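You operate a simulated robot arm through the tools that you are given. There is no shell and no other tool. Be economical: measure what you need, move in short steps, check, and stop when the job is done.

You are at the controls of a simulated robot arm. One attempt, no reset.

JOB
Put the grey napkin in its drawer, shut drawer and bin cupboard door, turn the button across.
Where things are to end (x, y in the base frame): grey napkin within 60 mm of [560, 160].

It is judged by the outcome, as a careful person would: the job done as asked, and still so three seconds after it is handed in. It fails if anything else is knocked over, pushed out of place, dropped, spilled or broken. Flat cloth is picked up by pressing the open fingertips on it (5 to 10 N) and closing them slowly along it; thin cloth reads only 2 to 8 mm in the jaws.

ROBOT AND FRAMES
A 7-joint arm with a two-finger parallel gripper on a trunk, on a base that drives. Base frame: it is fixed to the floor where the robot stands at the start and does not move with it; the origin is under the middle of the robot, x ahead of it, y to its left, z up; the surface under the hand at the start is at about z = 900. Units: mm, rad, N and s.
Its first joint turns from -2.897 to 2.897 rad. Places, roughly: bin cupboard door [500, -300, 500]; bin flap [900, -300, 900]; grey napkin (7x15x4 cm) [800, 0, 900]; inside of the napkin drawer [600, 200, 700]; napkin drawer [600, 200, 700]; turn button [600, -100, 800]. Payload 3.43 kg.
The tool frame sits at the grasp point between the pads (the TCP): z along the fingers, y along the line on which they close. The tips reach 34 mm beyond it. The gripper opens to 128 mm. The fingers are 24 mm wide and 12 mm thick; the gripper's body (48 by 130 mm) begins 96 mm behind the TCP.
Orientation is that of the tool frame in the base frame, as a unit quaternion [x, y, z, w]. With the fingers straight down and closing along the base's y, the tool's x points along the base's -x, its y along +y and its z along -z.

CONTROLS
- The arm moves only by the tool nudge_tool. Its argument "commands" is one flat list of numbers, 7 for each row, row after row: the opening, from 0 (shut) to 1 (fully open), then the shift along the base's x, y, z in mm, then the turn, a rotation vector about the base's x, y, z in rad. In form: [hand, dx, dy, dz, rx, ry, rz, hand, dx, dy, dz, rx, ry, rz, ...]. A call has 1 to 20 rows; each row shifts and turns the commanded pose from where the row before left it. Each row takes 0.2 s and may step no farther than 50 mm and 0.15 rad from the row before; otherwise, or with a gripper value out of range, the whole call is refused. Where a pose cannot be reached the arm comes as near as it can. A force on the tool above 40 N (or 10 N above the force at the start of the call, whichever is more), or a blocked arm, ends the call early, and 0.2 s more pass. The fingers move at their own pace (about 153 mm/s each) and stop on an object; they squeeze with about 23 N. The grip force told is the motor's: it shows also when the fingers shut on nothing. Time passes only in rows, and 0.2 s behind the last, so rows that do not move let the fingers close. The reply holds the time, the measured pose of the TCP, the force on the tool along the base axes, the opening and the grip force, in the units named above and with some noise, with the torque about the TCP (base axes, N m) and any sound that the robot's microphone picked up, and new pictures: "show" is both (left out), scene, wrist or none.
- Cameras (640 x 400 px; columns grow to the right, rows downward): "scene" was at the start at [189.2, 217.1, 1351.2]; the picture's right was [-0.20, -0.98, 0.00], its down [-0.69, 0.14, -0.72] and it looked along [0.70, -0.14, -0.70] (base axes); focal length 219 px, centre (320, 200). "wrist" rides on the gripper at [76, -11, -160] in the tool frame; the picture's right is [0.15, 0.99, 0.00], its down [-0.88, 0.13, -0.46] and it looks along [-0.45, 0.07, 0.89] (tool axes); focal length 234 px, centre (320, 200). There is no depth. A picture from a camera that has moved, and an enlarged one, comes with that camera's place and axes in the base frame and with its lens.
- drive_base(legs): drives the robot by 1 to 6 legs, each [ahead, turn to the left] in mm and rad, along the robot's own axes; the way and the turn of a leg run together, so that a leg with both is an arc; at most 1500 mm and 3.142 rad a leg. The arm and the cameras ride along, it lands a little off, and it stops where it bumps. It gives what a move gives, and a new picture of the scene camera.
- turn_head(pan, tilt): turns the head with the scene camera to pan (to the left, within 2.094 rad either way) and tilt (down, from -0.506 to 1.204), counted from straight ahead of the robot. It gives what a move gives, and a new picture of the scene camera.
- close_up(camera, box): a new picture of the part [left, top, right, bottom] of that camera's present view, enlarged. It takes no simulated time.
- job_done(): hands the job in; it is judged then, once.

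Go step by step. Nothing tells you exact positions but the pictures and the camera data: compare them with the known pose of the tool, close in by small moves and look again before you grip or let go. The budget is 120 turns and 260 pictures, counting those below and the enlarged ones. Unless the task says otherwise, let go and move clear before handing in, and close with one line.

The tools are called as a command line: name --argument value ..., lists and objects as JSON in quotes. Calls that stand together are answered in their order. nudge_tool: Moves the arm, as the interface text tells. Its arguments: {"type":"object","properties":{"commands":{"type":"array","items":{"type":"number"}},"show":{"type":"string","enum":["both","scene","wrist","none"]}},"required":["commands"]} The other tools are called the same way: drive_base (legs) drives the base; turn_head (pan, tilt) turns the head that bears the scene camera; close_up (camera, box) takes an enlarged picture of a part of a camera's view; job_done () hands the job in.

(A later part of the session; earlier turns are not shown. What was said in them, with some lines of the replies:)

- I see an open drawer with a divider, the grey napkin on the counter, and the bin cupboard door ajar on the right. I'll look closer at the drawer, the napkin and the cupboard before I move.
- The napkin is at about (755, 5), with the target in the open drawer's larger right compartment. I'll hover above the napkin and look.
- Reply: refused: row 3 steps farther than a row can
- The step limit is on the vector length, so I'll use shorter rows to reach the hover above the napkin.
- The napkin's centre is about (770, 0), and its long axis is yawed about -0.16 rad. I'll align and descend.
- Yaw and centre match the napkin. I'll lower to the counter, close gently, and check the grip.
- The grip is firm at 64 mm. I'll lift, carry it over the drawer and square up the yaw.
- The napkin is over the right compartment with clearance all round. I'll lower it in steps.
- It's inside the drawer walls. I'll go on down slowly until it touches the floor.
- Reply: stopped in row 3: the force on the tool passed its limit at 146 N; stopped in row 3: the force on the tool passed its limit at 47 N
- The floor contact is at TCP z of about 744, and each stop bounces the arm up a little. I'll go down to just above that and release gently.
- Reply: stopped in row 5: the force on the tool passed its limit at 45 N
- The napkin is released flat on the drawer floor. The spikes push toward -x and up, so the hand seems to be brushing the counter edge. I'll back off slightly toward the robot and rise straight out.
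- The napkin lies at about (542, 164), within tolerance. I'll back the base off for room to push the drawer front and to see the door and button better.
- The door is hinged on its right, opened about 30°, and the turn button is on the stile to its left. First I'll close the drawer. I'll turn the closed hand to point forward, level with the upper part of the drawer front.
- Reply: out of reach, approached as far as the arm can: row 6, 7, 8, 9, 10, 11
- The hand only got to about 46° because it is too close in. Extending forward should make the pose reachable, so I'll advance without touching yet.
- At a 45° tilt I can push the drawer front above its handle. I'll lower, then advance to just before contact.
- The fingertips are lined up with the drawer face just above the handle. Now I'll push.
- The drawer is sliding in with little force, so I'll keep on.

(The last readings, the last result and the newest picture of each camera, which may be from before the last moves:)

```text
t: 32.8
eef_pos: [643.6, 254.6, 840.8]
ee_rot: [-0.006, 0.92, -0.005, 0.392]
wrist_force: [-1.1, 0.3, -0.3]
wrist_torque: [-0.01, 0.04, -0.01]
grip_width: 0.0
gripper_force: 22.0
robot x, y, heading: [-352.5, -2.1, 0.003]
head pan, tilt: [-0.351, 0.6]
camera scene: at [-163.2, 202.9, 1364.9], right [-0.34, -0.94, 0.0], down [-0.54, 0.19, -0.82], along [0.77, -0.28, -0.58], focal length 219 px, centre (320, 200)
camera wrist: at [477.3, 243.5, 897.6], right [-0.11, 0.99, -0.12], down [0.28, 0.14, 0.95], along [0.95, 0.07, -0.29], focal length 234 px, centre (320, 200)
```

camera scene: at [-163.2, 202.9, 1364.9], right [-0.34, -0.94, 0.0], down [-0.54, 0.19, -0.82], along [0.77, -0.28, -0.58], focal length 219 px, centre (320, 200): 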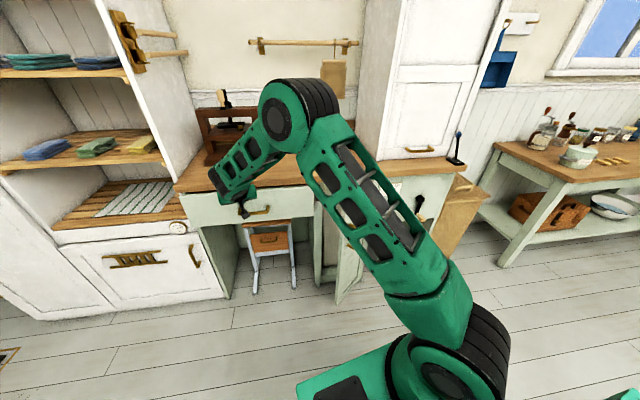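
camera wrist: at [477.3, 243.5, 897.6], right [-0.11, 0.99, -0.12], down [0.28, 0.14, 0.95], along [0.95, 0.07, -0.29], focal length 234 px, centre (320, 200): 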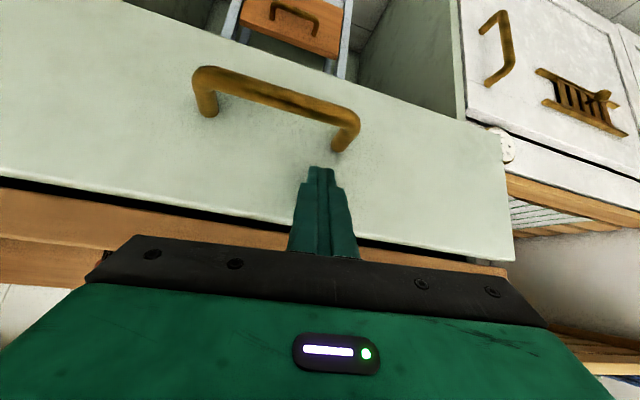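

nudge_tool --commands '[0, 4, 0, 0, 0, 0, 0, 0, 4, 0, 0, 0, 0, 0, 0, 4, 0, 0, 0, 0, 0, 0, 3, 0, 0, 0, 0, 0, 0, 3, 0, 0, 0, 0, 0, 0, 3, 0, 0, 0, 0, 0, 0, 3, 0, 0, 0, 0, 0, 0, 3, 0, 0, 0, 0, 0, 0, 3, 0, 0, 0, 0, 0]'

```text
t: 34.8
eef_pos: [674.8, 255.7, 841.0]
ee_rot: [-0.006, 0.92, -0.005, 0.392]
wrist_force: [-0.7, -0.7, -0.4]
wrist_torque: [-0.04, -0.01, -0.01]
grip_width: 0.2
gripper_force: 23.4
robot x, y, heading: [-352.2, 3.2, -0.001]
head pan, tilt: [-0.351, 0.6]
camera scene: at [-163.2, 202.8, 1364.9], right [-0.34, -0.94, 0.0], down [-0.54, 0.19, -0.82], along [0.77, -0.28, -0.58], focal length 219 px, centre (320, 200)
camera wrist: at [507.9, 243.1, 897.8], right [-0.11, 0.99, -0.12], down [0.28, 0.14, 0.95], along [0.95, 0.07, -0.29], focal length 234 px, centre (320, 200)
```

scene: 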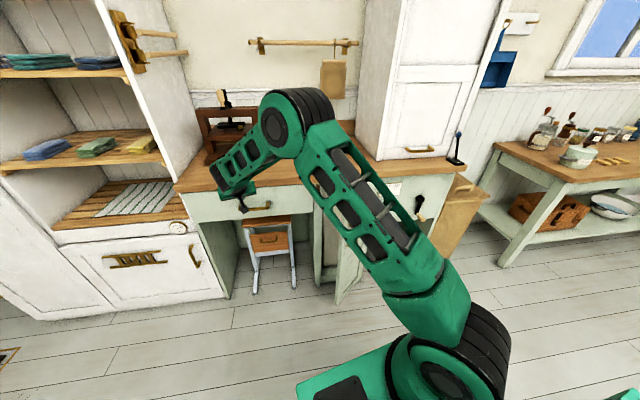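
wrist: 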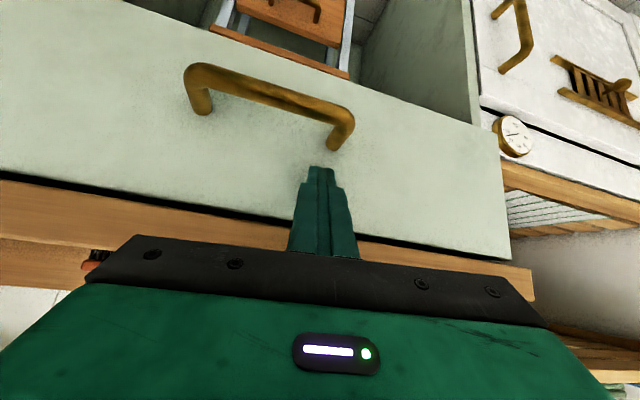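

nudge_tool --commands '[0, 3, 0, 0, 0, 0, 0, 0, 3, 0, 0, 0, 0, 0, 0, 3, 0, 0, 0, 0, 0, 0, 3, 0, 0, 0, 0, 0, 0, 3, 0, 0, 0, 0, 0, 0, 3, 0, 0, 0, 0, 0, 0, 3, 0, 0, 0, 0, 0]'

```text
t: 36.4
eef_pos: [694.9, 256.2, 840.2]
ee_rot: [-0.006, 0.92, -0.004, 0.391]
wrist_force: [-1.8, 0.5, 1.0]
wrist_torque: [-0.04, -0.03, 0.03]
grip_width: 0.0
gripper_force: 22.7
robot x, y, heading: [-353.4, -1.2, -0.0]
head pan, tilt: [-0.351, 0.6]
camera scene: at [-163.3, 202.8, 1364.9], right [-0.34, -0.94, 0.0], down [-0.54, 0.19, -0.82], along [0.77, -0.28, -0.58], focal length 219 px, centre (320, 200)
camera wrist: at [528.3, 244.4, 897.3], right [-0.11, 0.99, -0.12], down [0.28, 0.14, 0.95], along [0.95, 0.07, -0.29], focal length 234 px, centre (320, 200)
```

scene: 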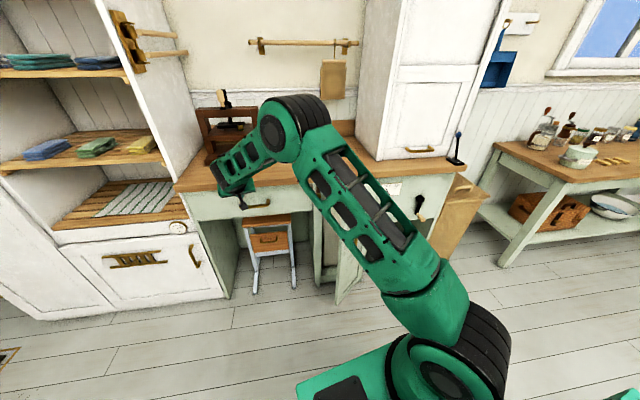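
wrist: 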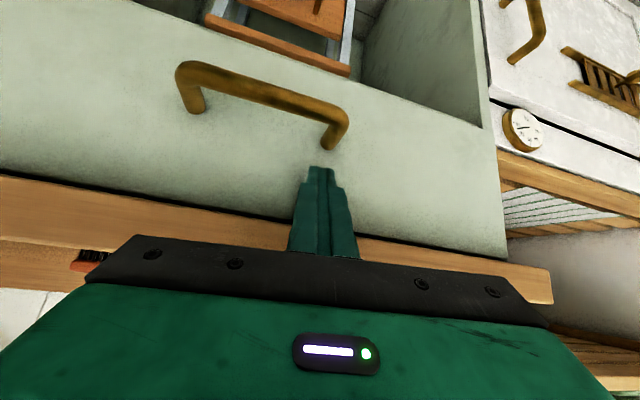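

nudge_tool --commands '[0, 3, 0, 0, 0, 0, 0, 0, 3, 0, 0, 0, 0, 0, 0, 3, 0, 0, 0, 0, 0, 0, 3, 0, 0, 0, 0, 0, 0, 3, 0, 0, 0, 0, 0, 0, 3, 0, 0, 0, 0, 0]'

close_up --camera "scene" --box '[160, 140, 340, 260]'

```text
t: 37.0
eef_pos: [688.1, 257.5, 852.5]
ee_rot: [-0.006, 0.919, -0.005, 0.394]
wrist_force: [0.8, -0.1, -1.0]
wrist_torque: [0.0, -0.01, 0.02]
grip_width: 0.1
gripper_force: 23.1
robot x, y, heading: [-353.8, 1.8, 0.001]
head pan, tilt: [-0.351, 0.6]
stopped in row 2: the force on the tool passed its limit at 47 N (the readings are from after the stop); the commanded pose is now the measured one
camera scene: at [-162.8, 203.0, 1364.8], right [-0.34, -0.94, 0.01], down [-0.54, 0.19, -0.82], along [0.77, -0.28, -0.58], focal length 219 px, centre (320, 200)
camera wrist: at [520.2, 244.6, 907.8], right [-0.11, 0.99, -0.12], down [0.27, 0.15, 0.95], along [0.96, 0.07, -0.29], focal length 234 px, centre (320, 200)
```

scene: 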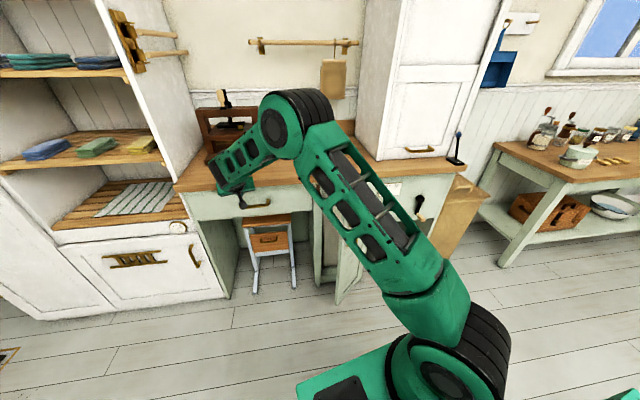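
wrist: 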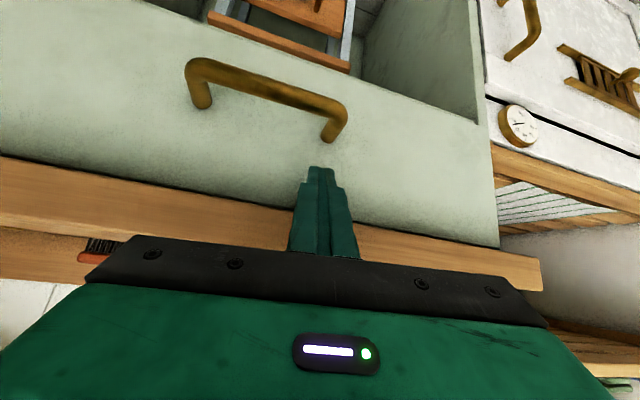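

```text
3.33 times, centred on (250, 200) of scene
camera zoom: at [-162.8, 203.0, 1364.8], right [-0.34, -0.94, 0.01], down [-0.54, 0.19, -0.82], along [0.77, -0.28, -0.58], focal length 729 px, centre (553, 200)
```

zoom: 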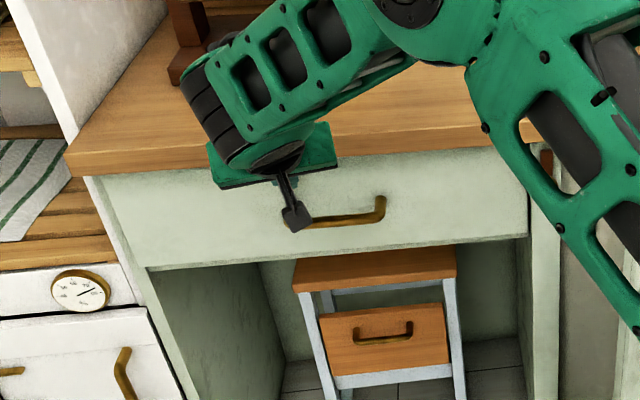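

The push stopped, either on the drawer's stop or with the finger on the counter lip. I'll retreat slightly, go lower, and push again to make sure it is fully home.

nudge_tool --commands '[0, -15, 0, 0, 0, 0, 0, 0, -5, 0, -19, 0, 0, 0, 0, 0, 0, -19, 0, 0, 0, 0, 10, 0, 0, 0, 0, 0, 0, 8, 0, 0, 0, 0, 0, 0, 0, 0, 0, 0, 0, 0]'

```text
t: 38.4
eef_pos: [686.8, 254.1, 813.4]
ee_rot: [-0.006, 0.919, -0.005, 0.395]
wrist_force: [-4.1, 0.4, 4.6]
wrist_torque: [0.04, 0.08, 0.04]
grip_width: 0.2
gripper_force: 23.4
robot x, y, heading: [-358.8, -1.6, 0.001]
head pan, tilt: [-0.351, 0.6]
camera scene: at [-163.7, 202.8, 1364.9], right [-0.34, -0.94, 0.0], down [-0.54, 0.19, -0.82], along [0.77, -0.28, -0.58], focal length 219 px, centre (320, 200)
camera wrist: at [519.0, 243.4, 870.3], right [-0.11, 0.99, -0.12], down [0.27, 0.15, 0.95], along [0.96, 0.07, -0.29], focal length 234 px, centre (320, 200)
```

scene: 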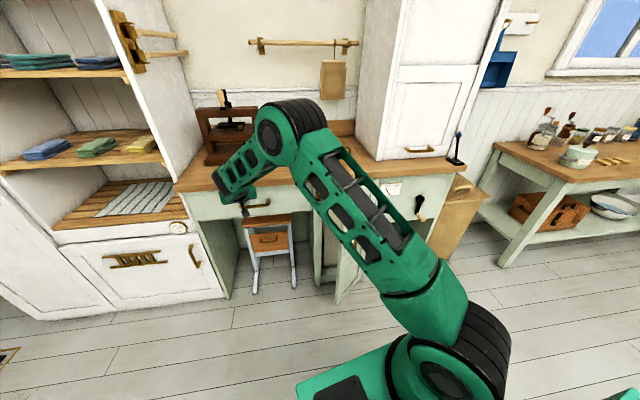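
wrist: 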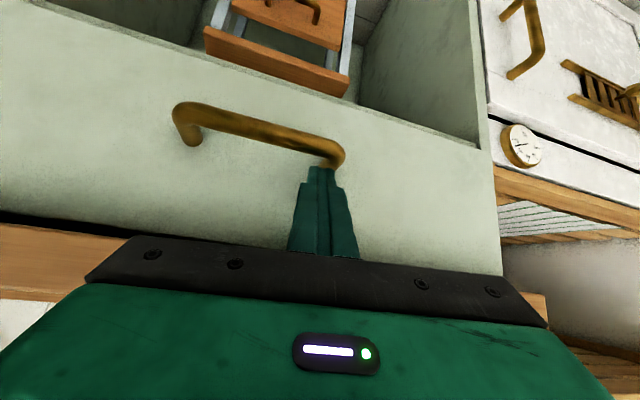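

nudge_tool --commands '[0, 2, 0, 0, 0, 0, 0, 0, 2, 0, 0, 0, 0, 0, 0, 2, 0, 0, 0, 0, 0, 0, 2, 0, 0, 0, 0, 0, 0, 2, 0, 0, 0, 0, 0, 0, 2, 0, 0, 0, 0, 0, 0, 2, 0, 0, 0, 0, 0, 0, 2, 0, 0, 0, 0, 0, 0, 2, 0, 0, 0, 0, 0]' --show "wrist"

```text
t: 40.1
eef_pos: [687.9, 257.3, 825.9]
ee_rot: [-0.007, 0.917, -0.005, 0.399]
wrist_force: [1.6, 0.4, -1.4]
wrist_torque: [0.01, -0.06, 0.01]
grip_width: 0.0
gripper_force: 22.9
robot x, y, heading: [-358.8, 0.3, -0.003]
head pan, tilt: [-0.351, 0.6]
stopped in row 8: the force on the tool passed its limit at 43 N (the readings are from after the stop); the commanded pose is now the measured one
camera wrist: at [519.9, 244.8, 880.5], right [-0.11, 0.99, -0.12], down [0.27, 0.15, 0.95], along [0.96, 0.07, -0.28], focal length 234 px, centre (320, 200)
```

wrist: 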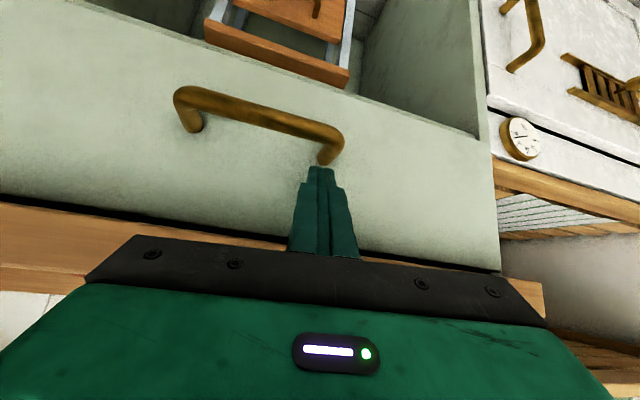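

It stopped at the same depth at both heights, so the drawer looks home. I'll retract and check visually before the door.

nudge_tool --commands '[0, -30, 0, 5, 0, 0, 0, 0, -40, 0, 10, 0, 0, 0, 0, -40, -20, 10, 0, 0, 0, 0, -40, -25, 0, 0, 0, 0, 0, -40, -25, 0, 0, 0, 0, 0, -40, -25, 0, 0, 0, 0, 0, -30, -30, 0, 0, 0, 0, 0, -20, -40, 0, 0, 0, 0, 0, 0, -40, 0, 0, 0, 0, 0, 0, 0, 0, 0, 0, 0]'

close_up --camera "scene" --box '[160, 140, 460, 320]'

```text
t: 42.3
eef_pos: [405.7, 53.0, 850.1]
ee_rot: [-0.007, 0.917, -0.004, 0.399]
wrist_force: [-0.8, -1.3, 0.6]
wrist_torque: [-0.03, 0.01, -0.03]
grip_width: 0.1
gripper_force: 23.1
robot x, y, heading: [-354.3, 0.9, -0.003]
head pan, tilt: [-0.351, 0.6]
camera scene: at [-163.5, 202.8, 1364.9], right [-0.34, -0.94, 0.0], down [-0.54, 0.19, -0.82], along [0.77, -0.28, -0.58], focal length 219 px, centre (320, 200)
camera wrist: at [238.0, 40.5, 904.5], right [-0.11, 0.99, -0.12], down [0.27, 0.15, 0.95], along [0.96, 0.07, -0.28], focal length 234 px, centre (320, 200)
```

scene: 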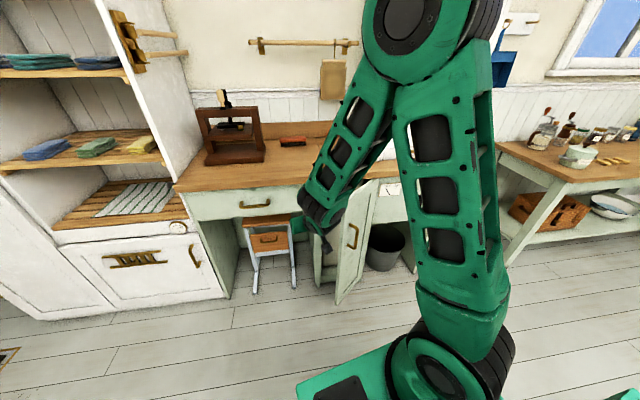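
wrist: 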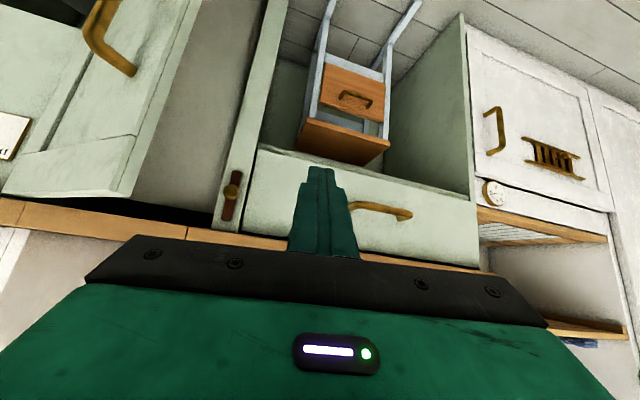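

```text
2.13 times, centred on (310, 230) of scene
camera zoom: at [-163.5, 202.8, 1364.9], right [-0.34, -0.94, 0.0], down [-0.54, 0.19, -0.82], along [0.77, -0.28, -0.58], focal length 466 px, centre (341, 136)
```

zoom: 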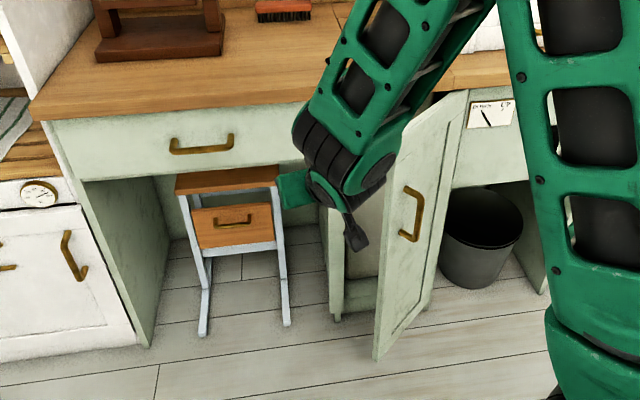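

The drawer is flush. Now I'll look at the button and door in the wrist view.

close_up --camera "wrist" --box '[180, 140, 290, 240]'

close_up --camera "wrist" --box '[0, 0, 300, 240]'

```text
4.00 times, centred on (235, 190) of wrist
camera zoom: at [238.0, 40.5, 904.5], right [-0.11, 0.99, -0.12], down [0.27, 0.15, 0.95], along [0.96, 0.07, -0.28], focal length 937 px, centre (660, 240)
```

zoom: 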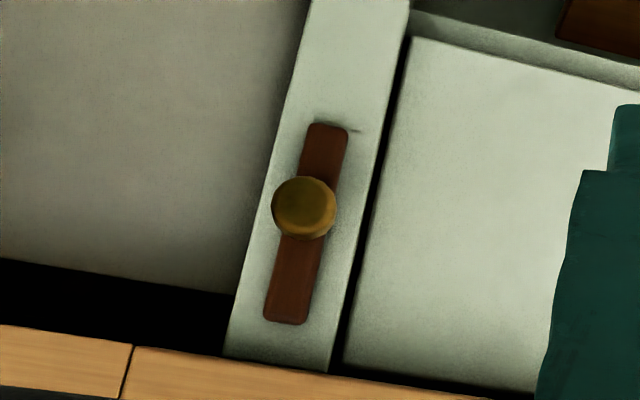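

```text
1.67 times, centred on (150, 120) of wrist
camera zoom: at [238.0, 40.5, 904.5], right [-0.11, 0.99, -0.12], down [0.27, 0.15, 0.95], along [0.96, 0.07, -0.28], focal length 390 px, centre (603, 333)
```

zoom: 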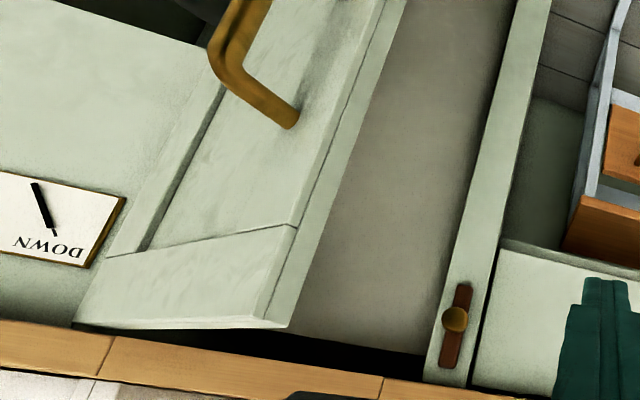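

The button bar stands vertical with a brass knob in its middle, at about (690, -105, 780). The door's free edge is at about (520, -175). I'll move in front of the door near its free edge, at upper-rail height.

nudge_tool --commands '[0, -5, -45, 0, 0, 0, 0, 0, -5, -45, 0, 0, 0, 0, 0, -5, -45, -10, 0, 0, 0, 0, 0, -45, -10, 0, 0, 0, 0, 0, -40, -5, 0, 0, 0, 0, 0, -35, 0, 0, 0, 0, 0, 0, 0, 0, 0, 0, 0]'

```text
t: 43.9
eef_pos: [400.8, -200.4, 824.0]
ee_rot: [-0.006, 0.917, -0.005, 0.399]
wrist_force: [0.0, -0.3, -0.6]
wrist_torque: [0.05, 0.0, 0.0]
grip_width: 0.2
gripper_force: 22.9
out of reach, approached as far as the arm can: row 3
robot x, y, heading: [-353.5, 2.5, 0.0]
head pan, tilt: [-0.351, 0.6]
camera scene: at [-163.6, 202.8, 1364.9], right [-0.34, -0.94, 0.0], down [-0.54, 0.19, -0.82], along [0.77, -0.28, -0.58], focal length 219 px, centre (320, 200)
camera wrist: at [233.1, -212.8, 879.5], right [-0.11, 0.99, -0.12], down [0.27, 0.15, 0.95], along [0.96, 0.07, -0.28], focal length 234 px, centre (320, 200)
```

scene: 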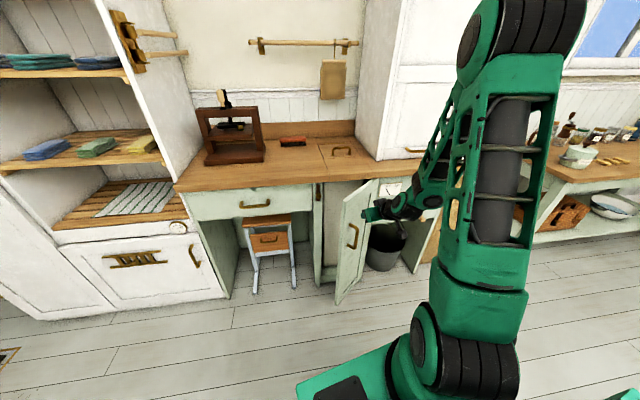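
wrist: 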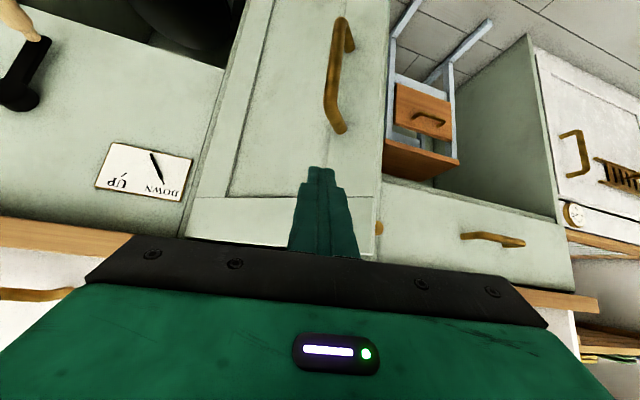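

The fingertips face the door's upper rail near the free edge, above the handle. I'll push forward gently.

nudge_tool --commands '[0, 20, 6, 0, 0, 0, 0, 0, 20, 6, 0, 0, 0, 0, 0, 20, 6, 0, 0, 0, 0, 0, 20, 4, 0, 0, 0, 0, 0, 15, 3, 0, 0, 0, 0, 0, 15, 3, 0, 0, 0, 0, 0, 15, 2, 0, 0, 0, 0, 0, 0, 0, 0, 0, 0, 0]'

```text
t: 45.7
eef_pos: [526.9, -173.8, 827.1]
ee_rot: [-0.006, 0.917, -0.006, 0.399]
wrist_force: [-0.3, 0.7, -0.9]
wrist_torque: [0.0, 0.01, 0.06]
grip_width: 0.1
gripper_force: 23.1
robot x, y, heading: [-352.9, 0.6, 0.006]
head pan, tilt: [-0.351, 0.6]
camera scene: at [-163.5, 202.8, 1364.9], right [-0.34, -0.94, 0.0], down [-0.54, 0.19, -0.82], along [0.77, -0.28, -0.58], focal length 219 px, centre (320, 200)
camera wrist: at [359.4, -186.0, 881.3], right [-0.11, 0.99, -0.12], down [0.27, 0.15, 0.95], along [0.96, 0.07, -0.28], focal length 234 px, centre (320, 200)
```

scene: 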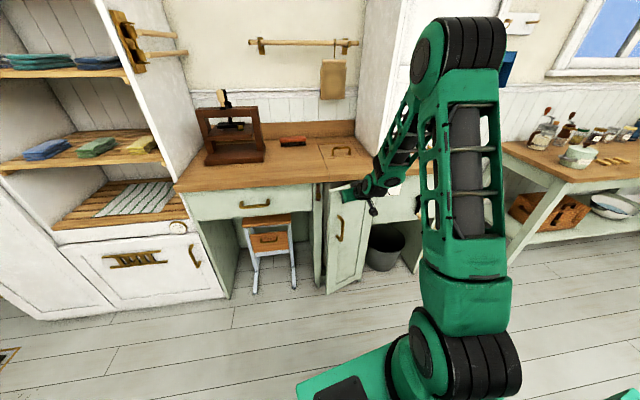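
wrist: 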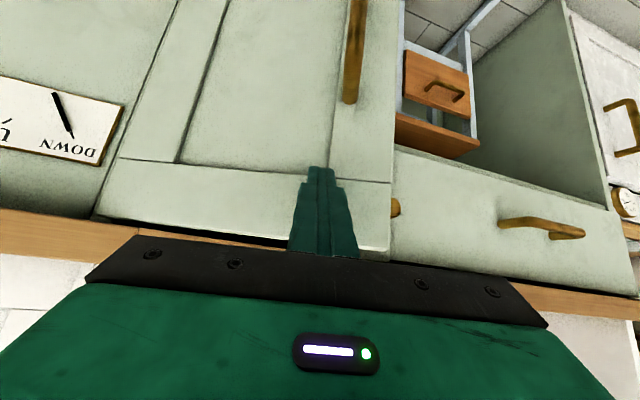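

nudge_tool --commands '[0, 15, 2, 0, 0, 0, 0, 0, 15, 2, 0, 0, 0, 0, 0, 15, 2, 0, 0, 0, 0, 0, 15, 2, 0, 0, 0, 0, 0, 12, 0, 0, 0, 0, 0, 0, 10, 0, 0, 0, 0, 0, 0, 10, 0, 0, 0, 0, 0, 0, 8, 0, 0, 0, 0, 0, 0, 0, 0, 0, 0, 0, 0]'

```text
t: 47.1
eef_pos: [594.6, -164.5, 836.1]
ee_rot: [-0.007, 0.916, -0.005, 0.4]
wrist_force: [0.6, 0.3, -2.1]
wrist_torque: [0.02, -0.05, 0.0]
grip_width: 0.1
gripper_force: 23.0
robot x, y, heading: [-356.5, -0.1, -0.001]
head pan, tilt: [-0.351, 0.6]
stopped in row 7: the force on the tool passed its limit at 57 N (the readings are from after the stop); the commanded pose is now the measured one
camera scene: at [-162.8, 202.7, 1364.8], right [-0.34, -0.94, 0.0], down [-0.54, 0.19, -0.82], along [0.77, -0.28, -0.58], focal length 219 px, centre (320, 200)
camera wrist: at [427.0, -176.9, 890.2], right [-0.11, 0.99, -0.12], down [0.26, 0.15, 0.95], along [0.96, 0.07, -0.27], focal length 234 px, centre (320, 200)
```

scene: 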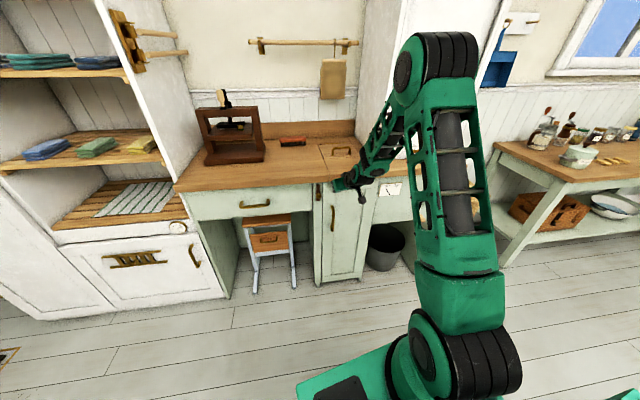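
wrist: 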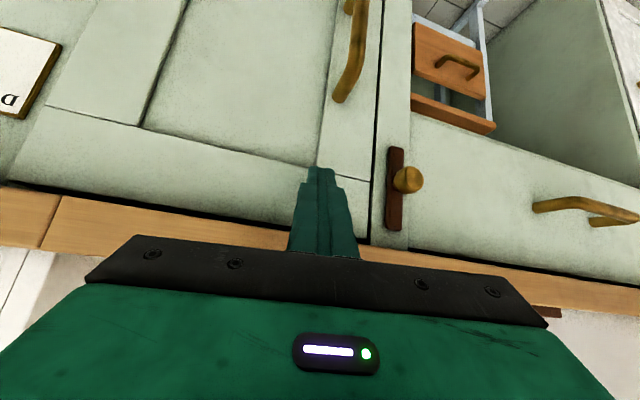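

The door looks shut. I'll check how flush the door and drawer are, since their contact depths differed.

close_up --camera "wrist" --box '[300, 90, 540, 290]'

close_up --camera "scene" --box '[170, 160, 400, 300]'

```text
2.00 times, centred on (420, 190) of wrist
camera zoom: at [427.0, -176.9, 890.2], right [-0.11, 0.99, -0.12], down [0.26, 0.15, 0.95], along [0.96, 0.07, -0.27], focal length 468 px, centre (120, 220)
```

zoom: 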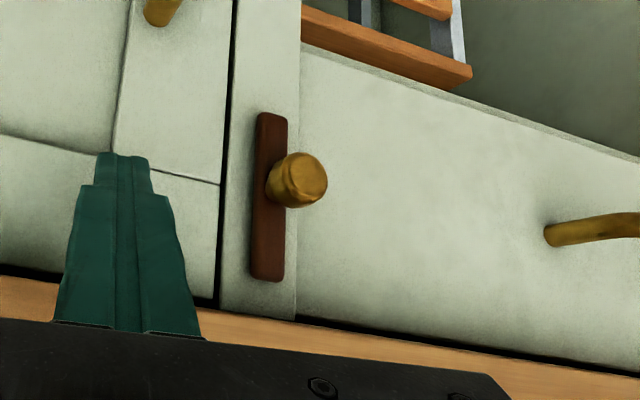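

```text
2.78 times, centred on (285, 230) of scene
camera zoom: at [-162.8, 202.7, 1364.8], right [-0.34, -0.94, 0.0], down [-0.54, 0.19, -0.82], along [0.77, -0.28, -0.58], focal length 608 px, centre (417, 116)
```

zoom: 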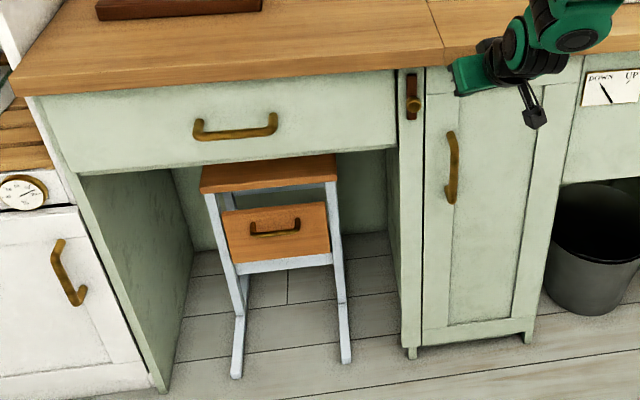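

The cabinet is yawed about -0.2 rad relative to the base frame, which explains the depths. Both drawer and door are flush. I'll back off, square up to the face, and look at the button.

nudge_tool --commands '[0, -30, 5, 0, 0, 0, 0, 0, -30, 15, 0, 0, 0, 0, 0, -10, 20, 0, 0, 0, -0.1, 0, 0, 20, 0, 0, 0, -0.1, 0, 0, 0, 0, 0, 0, 0]'

close_up --camera "wrist" --box '[220, 100, 420, 260]'

```text
t: 48.3
eef_pos: [526.5, -104.2, 836.1]
ee_rot: [0.086, 0.912, -0.046, 0.398]
wrist_force: [0.3, -0.5, -0.1]
wrist_torque: [0.0, 0.01, 0.0]
grip_width: 0.2
gripper_force: 23.2
robot x, y, heading: [-356.5, 0.8, 0.002]
head pan, tilt: [-0.351, 0.6]
camera scene: at [-163.6, 202.8, 1364.9], right [-0.34, -0.94, 0.0], down [-0.54, 0.19, -0.82], along [0.77, -0.28, -0.58], focal length 219 px, centre (320, 200)
camera wrist: at [358.8, -82.7, 891.2], right [0.09, 0.99, -0.12], down [0.29, 0.09, 0.95], along [0.95, -0.12, -0.27], focal length 234 px, centre (320, 200)
```

scene: 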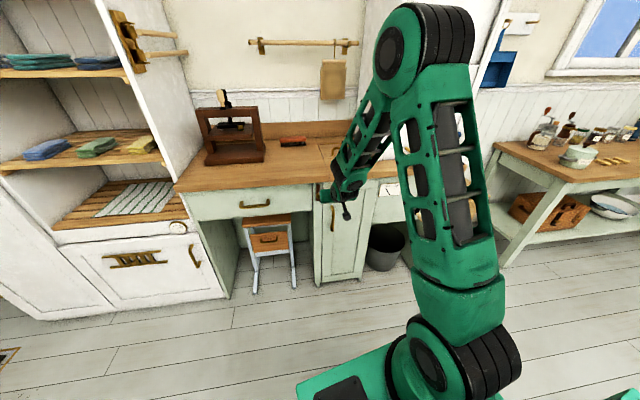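
wrist: 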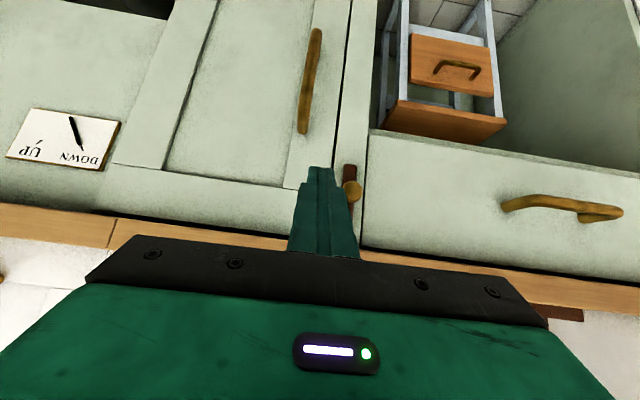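

```text
2.50 times, centred on (320, 180) of wrist
camera zoom: at [358.8, -82.7, 891.2], right [0.09, 0.99, -0.12], down [0.29, 0.09, 0.95], along [0.95, -0.12, -0.27], focal length 585 px, centre (320, 250)
```

zoom: 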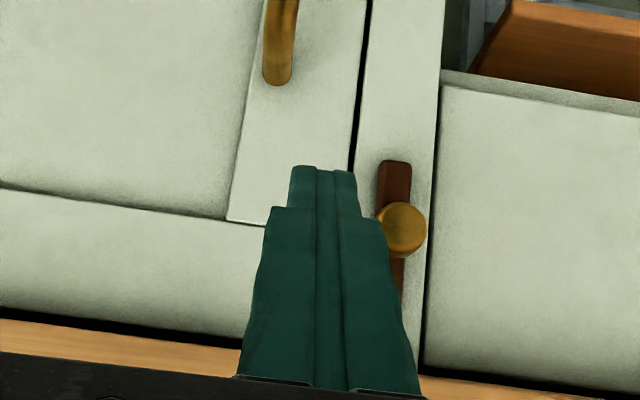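

The knob's tip is at about (629, -78, 801), and the bar runs from z 752 to 847 in front of the stile at x≈654. I'll place the closed fingertip on the +y side of the bar's upper half, then sweep it toward the door.

nudge_tool --commands '[0, 0, 40, 5, 0, 0, 0, 0, 0, 37, 6, 0, 0, 0, 0, 29, -6, 0, 0, 0, 0, 0, 29, -6, 0, 0, 0, 0, 0, 20, -5, 0, 0, 0, 0, 0, 0, 0, 0, 0, 0, 0]'

close_up --camera "wrist" --box '[200, 100, 400, 260]'

```text
t: 49.7
eef_pos: [604.0, -44.2, 847.3]
ee_rot: [0.084, 0.912, -0.045, 0.398]
wrist_force: [0.0, 0.5, 0.9]
wrist_torque: [-0.01, 0.02, 0.04]
grip_width: 0.0
gripper_force: 22.6
robot x, y, heading: [-358.0, 4.4, 0.003]
head pan, tilt: [-0.351, 0.6]
camera scene: at [-163.6, 202.8, 1364.9], right [-0.34, -0.94, 0.0], down [-0.54, 0.19, -0.82], along [0.77, -0.28, -0.58], focal length 219 px, centre (320, 200)
camera wrist: at [436.5, -22.9, 901.5], right [0.09, 0.99, -0.12], down [0.29, 0.09, 0.95], along [0.95, -0.12, -0.27], focal length 234 px, centre (320, 200)
```

scene: 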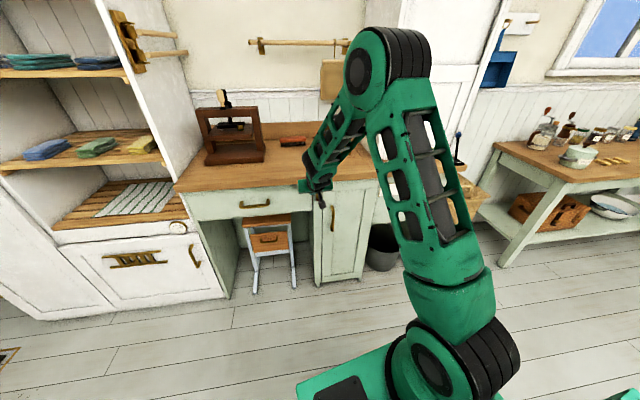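
wrist: 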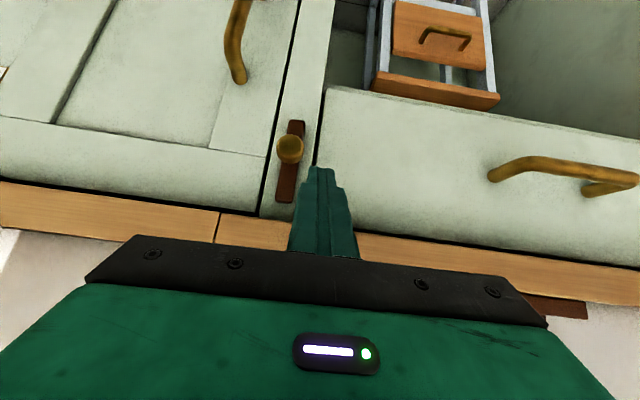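

```text
2.50 times, centred on (300, 180) of wrist
camera zoom: at [436.5, -22.9, 901.5], right [0.09, 0.99, -0.12], down [0.29, 0.09, 0.95], along [0.95, -0.12, -0.27], focal length 585 px, centre (370, 250)
```

zoom: 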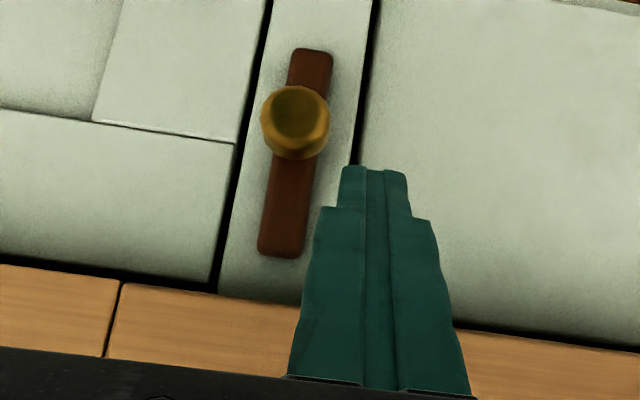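

The fingertip is just beside the bar, level with its upper half. I'll creep in along the face normal.

nudge_tool --commands '[0, 10, -2, 0, 0, 0, 0, 0, 9, -2, 0, 0, 0, 0, 0, 5, -1, 0, 0, 0, 0, 0, 3, -0.6, 0, 0, 0, 0, 0, 3, -0.6, 0, 0, 0, 0, 0, 0, 0, 0, 0, 0, 0]' --show "wrist"

close_up --camera "wrist" --box '[200, 100, 400, 260]'

```text
t: 50.8
eef_pos: [618.1, -49.7, 858.0]
ee_rot: [0.085, 0.911, -0.044, 0.401]
wrist_force: [0.1, -0.5, -1.3]
wrist_torque: [-0.01, -0.09, -0.02]
grip_width: 0.2
gripper_force: 23.0
robot x, y, heading: [-353.5, 1.8, 0.004]
head pan, tilt: [-0.351, 0.6]
stopped in row 5: the force on the tool passed its limit at 46 N (the readings are from after the stop); the commanded pose is now the measured one
camera wrist: at [451.2, -28.1, 910.5], right [0.09, 0.99, -0.12], down [0.28, 0.09, 0.96], along [0.96, -0.12, -0.27], focal length 234 px, centre (320, 200)
```

wrist: 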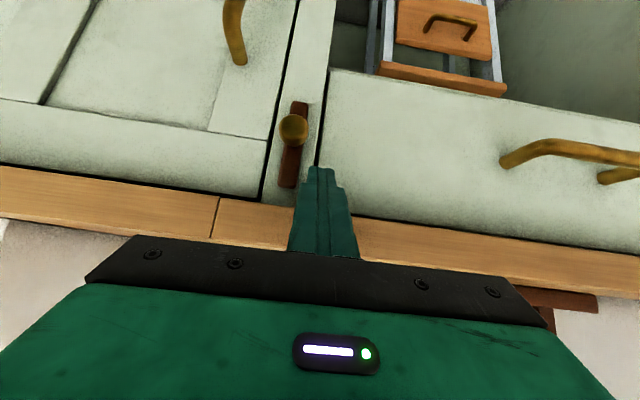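

```text
2.50 times, centred on (300, 180) of wrist
camera zoom: at [451.2, -28.1, 910.5], right [0.09, 0.99, -0.12], down [0.28, 0.09, 0.96], along [0.96, -0.12, -0.27], focal length 585 px, centre (370, 250)
```

zoom: 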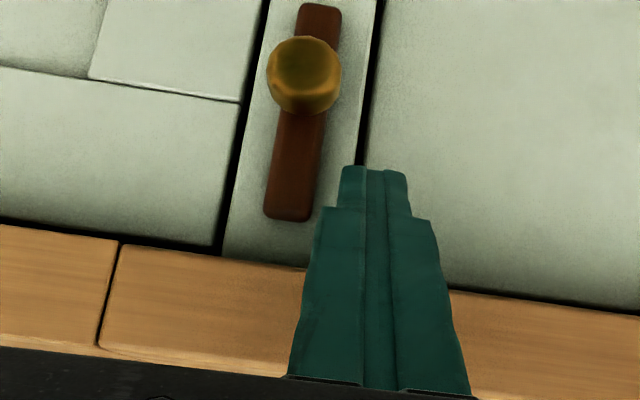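

Contact with the face came at TCP x≈628. I'll ease off, reset the height to about 845, go to 2 mm short of contact and sweep toward the door.

nudge_tool --commands '[0, -3, 0, -7, 0, 0, 0, 0, 0, 0, -7, 0, 0, 0, 0, 10, -1, 0, 0, 0, 0, 0, -1.2, -6, 0, 0, 0, 0, 0, -1.2, -6, 0, 0, 0, 0, 0, -1.2, -6, 0, 0, 0, 0, 0, 0, 0, 0, 0, 0, 0]' --show "wrist"

close_up --camera "wrist" --box '[200, 100, 400, 260]'

```text
t: 52.4
eef_pos: [621.0, -69.4, 844.7]
ee_rot: [0.085, 0.911, -0.043, 0.402]
wrist_force: [-0.3, 0.8, 0.7]
wrist_torque: [0.0, 0.18, -0.02]
grip_width: 0.0
gripper_force: 23.2
robot x, y, heading: [-356.2, -3.9, -0.0]
head pan, tilt: [-0.351, 0.6]
camera wrist: at [454.6, -47.8, 897.2], right [0.09, 0.99, -0.12], down [0.28, 0.09, 0.96], along [0.96, -0.12, -0.27], focal length 234 px, centre (320, 200)
```

wrist: 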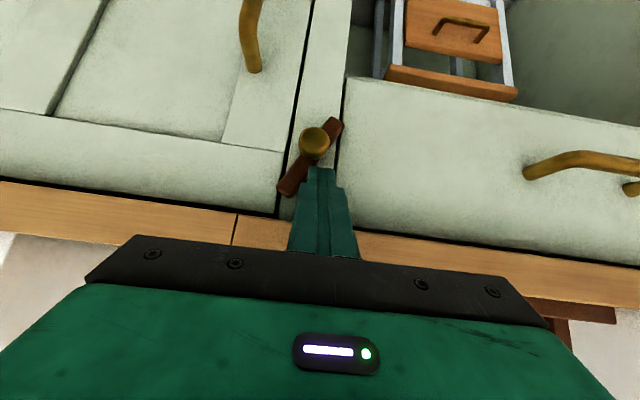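

```text
2.50 times, centred on (300, 180) of wrist
camera zoom: at [454.6, -47.8, 897.2], right [0.09, 0.99, -0.12], down [0.28, 0.09, 0.96], along [0.96, -0.12, -0.27], focal length 585 px, centre (370, 250)
```

zoom: 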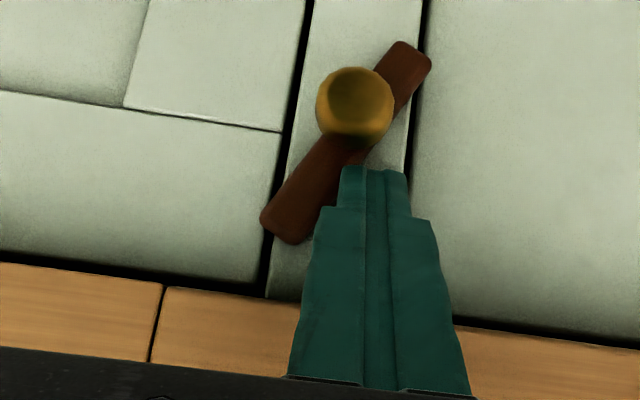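

The button is turning and is about 35° round. I'll keep sweeping toward the door.

nudge_tool --commands '[0, -1.2, -6, 0, 0, 0, 0, 0, -1.2, -6, 0, 0, 0, 0, 0, -1.2, -6, 0, 0, 0, 0, 0, -1.2, -6, 0, 0, 0, 0, 0, 0, 0, 0, 0, 0, 0]' --show "wrist"

close_up --camera "wrist" --box '[220, 100, 420, 260]'

```text
t: 53.6
eef_pos: [616.6, -92.3, 844.0]
ee_rot: [0.085, 0.911, -0.045, 0.402]
wrist_force: [0.8, -0.8, 0.7]
wrist_torque: [-0.02, 0.01, 0.01]
grip_width: 0.1
gripper_force: 22.9
robot x, y, heading: [-354.9, 1.8, 0.002]
head pan, tilt: [-0.351, 0.6]
camera wrist: at [450.0, -71.5, 896.9], right [0.09, 0.99, -0.12], down [0.28, 0.09, 0.96], along [0.96, -0.12, -0.27], focal length 234 px, centre (320, 200)
```

wrist: 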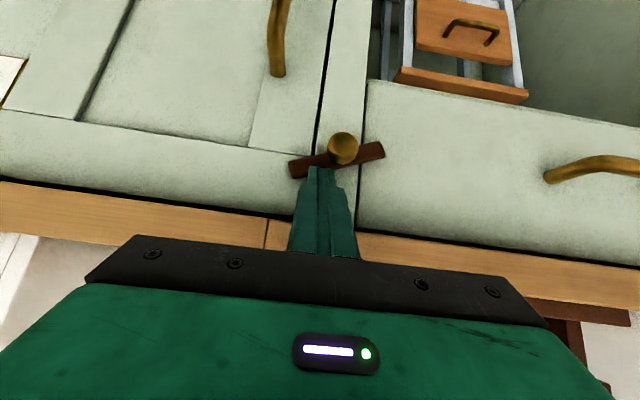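

```text
2.50 times, centred on (320, 180) of wrist
camera zoom: at [450.0, -71.5, 896.9], right [0.09, 0.99, -0.12], down [0.28, 0.09, 0.96], along [0.96, -0.12, -0.27], focal length 585 px, centre (320, 250)
```

zoom: 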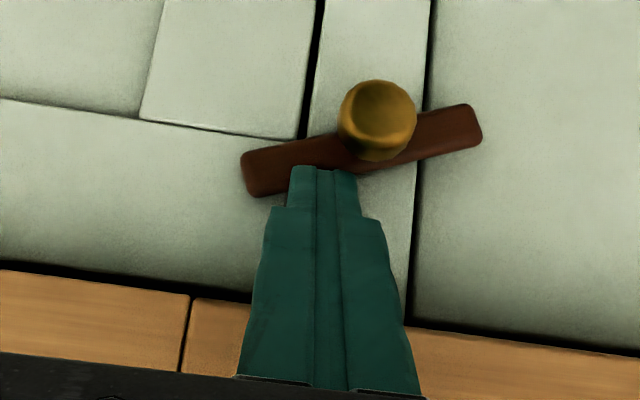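

About 20° is left. I'll move toward the bar's end and press it down to horizontal.

nudge_tool --commands '[0, -1.6, -8, 0, 0, 0, 0, 0, -1, -4, -4, 0, 0, 0, 0, 0, 0, -4, 0, 0, 0, 0, 0, 0, -4, 0, 0, 0, 0, 0, 0, 0, 0, 0, 0]' --show "wrist"

close_up --camera "wrist" --box '[240, 90, 440, 250]'

```text
t: 54.8
eef_pos: [614.6, -106.4, 831.8]
ee_rot: [0.085, 0.911, -0.045, 0.401]
wrist_force: [-4.4, -2.1, 6.8]
wrist_torque: [-0.07, -0.05, -0.05]
grip_width: 0.0
gripper_force: 23.2
robot x, y, heading: [-356.3, 1.2, 0.002]
head pan, tilt: [-0.351, 0.6]
camera wrist: at [447.1, -84.2, 884.9], right [0.09, 0.99, -0.12], down [0.28, 0.09, 0.96], along [0.96, -0.12, -0.27], focal length 234 px, centre (320, 200)
```

wrist: 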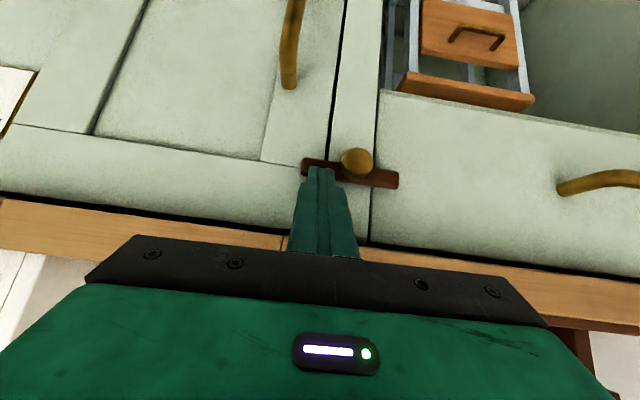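

```text
2.50 times, centred on (340, 170) of wrist
camera zoom: at [447.1, -84.2, 884.9], right [0.09, 0.99, -0.12], down [0.28, 0.09, 0.96], along [0.96, -0.12, -0.27], focal length 585 px, centre (270, 275)
```

zoom: 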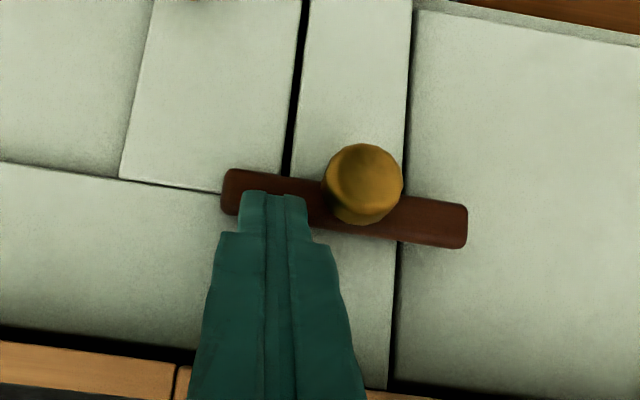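

The bar is now parallel to the rail lines, square across the door edge. I'll back the finger off along the face normal and check everything.

nudge_tool --commands '[0, -3, 0.5, 4, 0, 0, 0, 0, -10, 2, 4, 0, 0, 0, 0, -25, 5, 5, 0, 0, 0, 0, -40, 8, 0, 0, 0, 0, 0, -45, 8, 0, 0, 0, 0, 0, -45, 0, 0, 0, 0, 0, 0, 0, 0, 0, 0, 0, 0]'

close_up --camera "wrist" --box '[200, 60, 440, 240]'

close_up --camera "scene" --box '[170, 160, 400, 300]'

```text
t: 56.4
eef_pos: [443.2, -82.6, 842.6]
ee_rot: [0.085, 0.911, -0.043, 0.402]
wrist_force: [1.1, 0.2, 0.4]
wrist_torque: [0.02, -0.02, 0.01]
grip_width: 0.2
gripper_force: 23.1
robot x, y, heading: [-351.5, -1.5, 0.004]
head pan, tilt: [-0.351, 0.6]
camera scene: at [-163.7, 202.8, 1364.9], right [-0.34, -0.94, 0.0], down [-0.54, 0.19, -0.82], along [0.77, -0.28, -0.58], focal length 219 px, centre (320, 200)
camera wrist: at [275.5, -60.4, 896.0], right [0.09, 0.99, -0.12], down [0.28, 0.09, 0.96], along [0.96, -0.12, -0.27], focal length 234 px, centre (320, 200)
```

scene: 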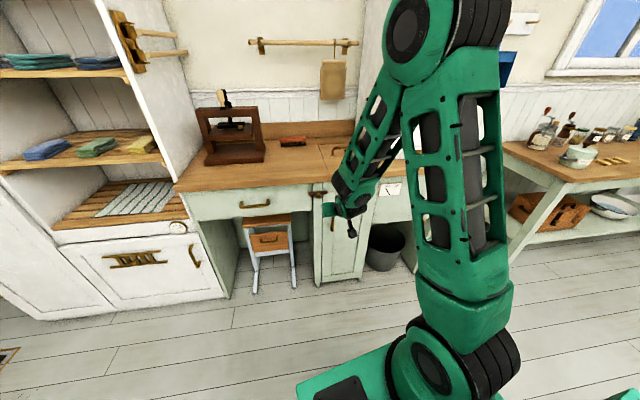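
wrist: 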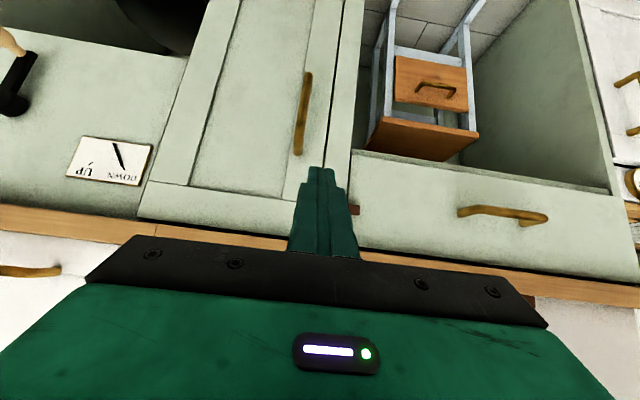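

```text
2.22 times, centred on (320, 150) of wrist
camera zoom: at [275.5, -60.4, 896.0], right [0.09, 0.99, -0.12], down [0.28, 0.09, 0.96], along [0.96, -0.12, -0.27], focal length 520 px, centre (320, 311)
```

zoom: 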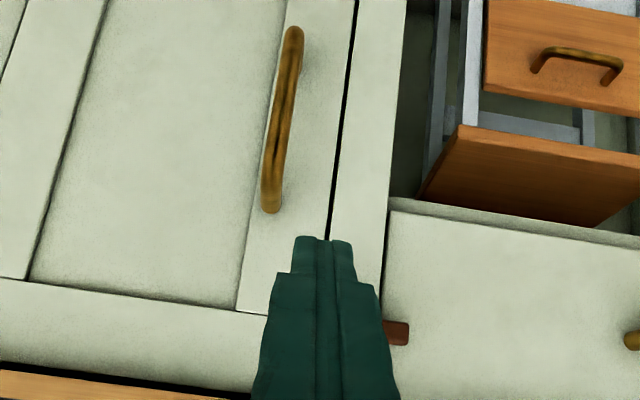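

```text
2.78 times, centred on (285, 230) of scene
camera zoom: at [-163.7, 202.8, 1364.9], right [-0.34, -0.94, 0.0], down [-0.54, 0.19, -0.82], along [0.77, -0.28, -0.58], focal length 608 px, centre (417, 116)
```

zoom: 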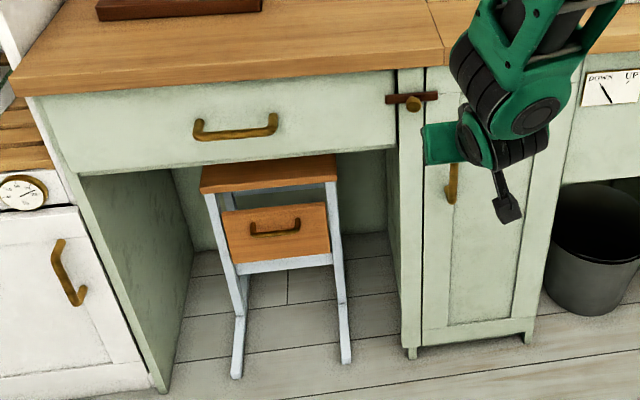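

The napkin is in the drawer, the drawer and bin cupboard door are flush, and the button lies across the door edge. The arm is clear, so I'm handing the job in.

job_done

```text
The job is handed in.
```

I put the napkin in its drawer, shut the drawer and the bin cupboard door, and turned the button across, then handed the job in with the arm clear. By camera estimate the napkin lay at about (542, 164), 18 mm from the target. That was before I shut the drawer, which carried it further in; I took the target to mean the open drawer.
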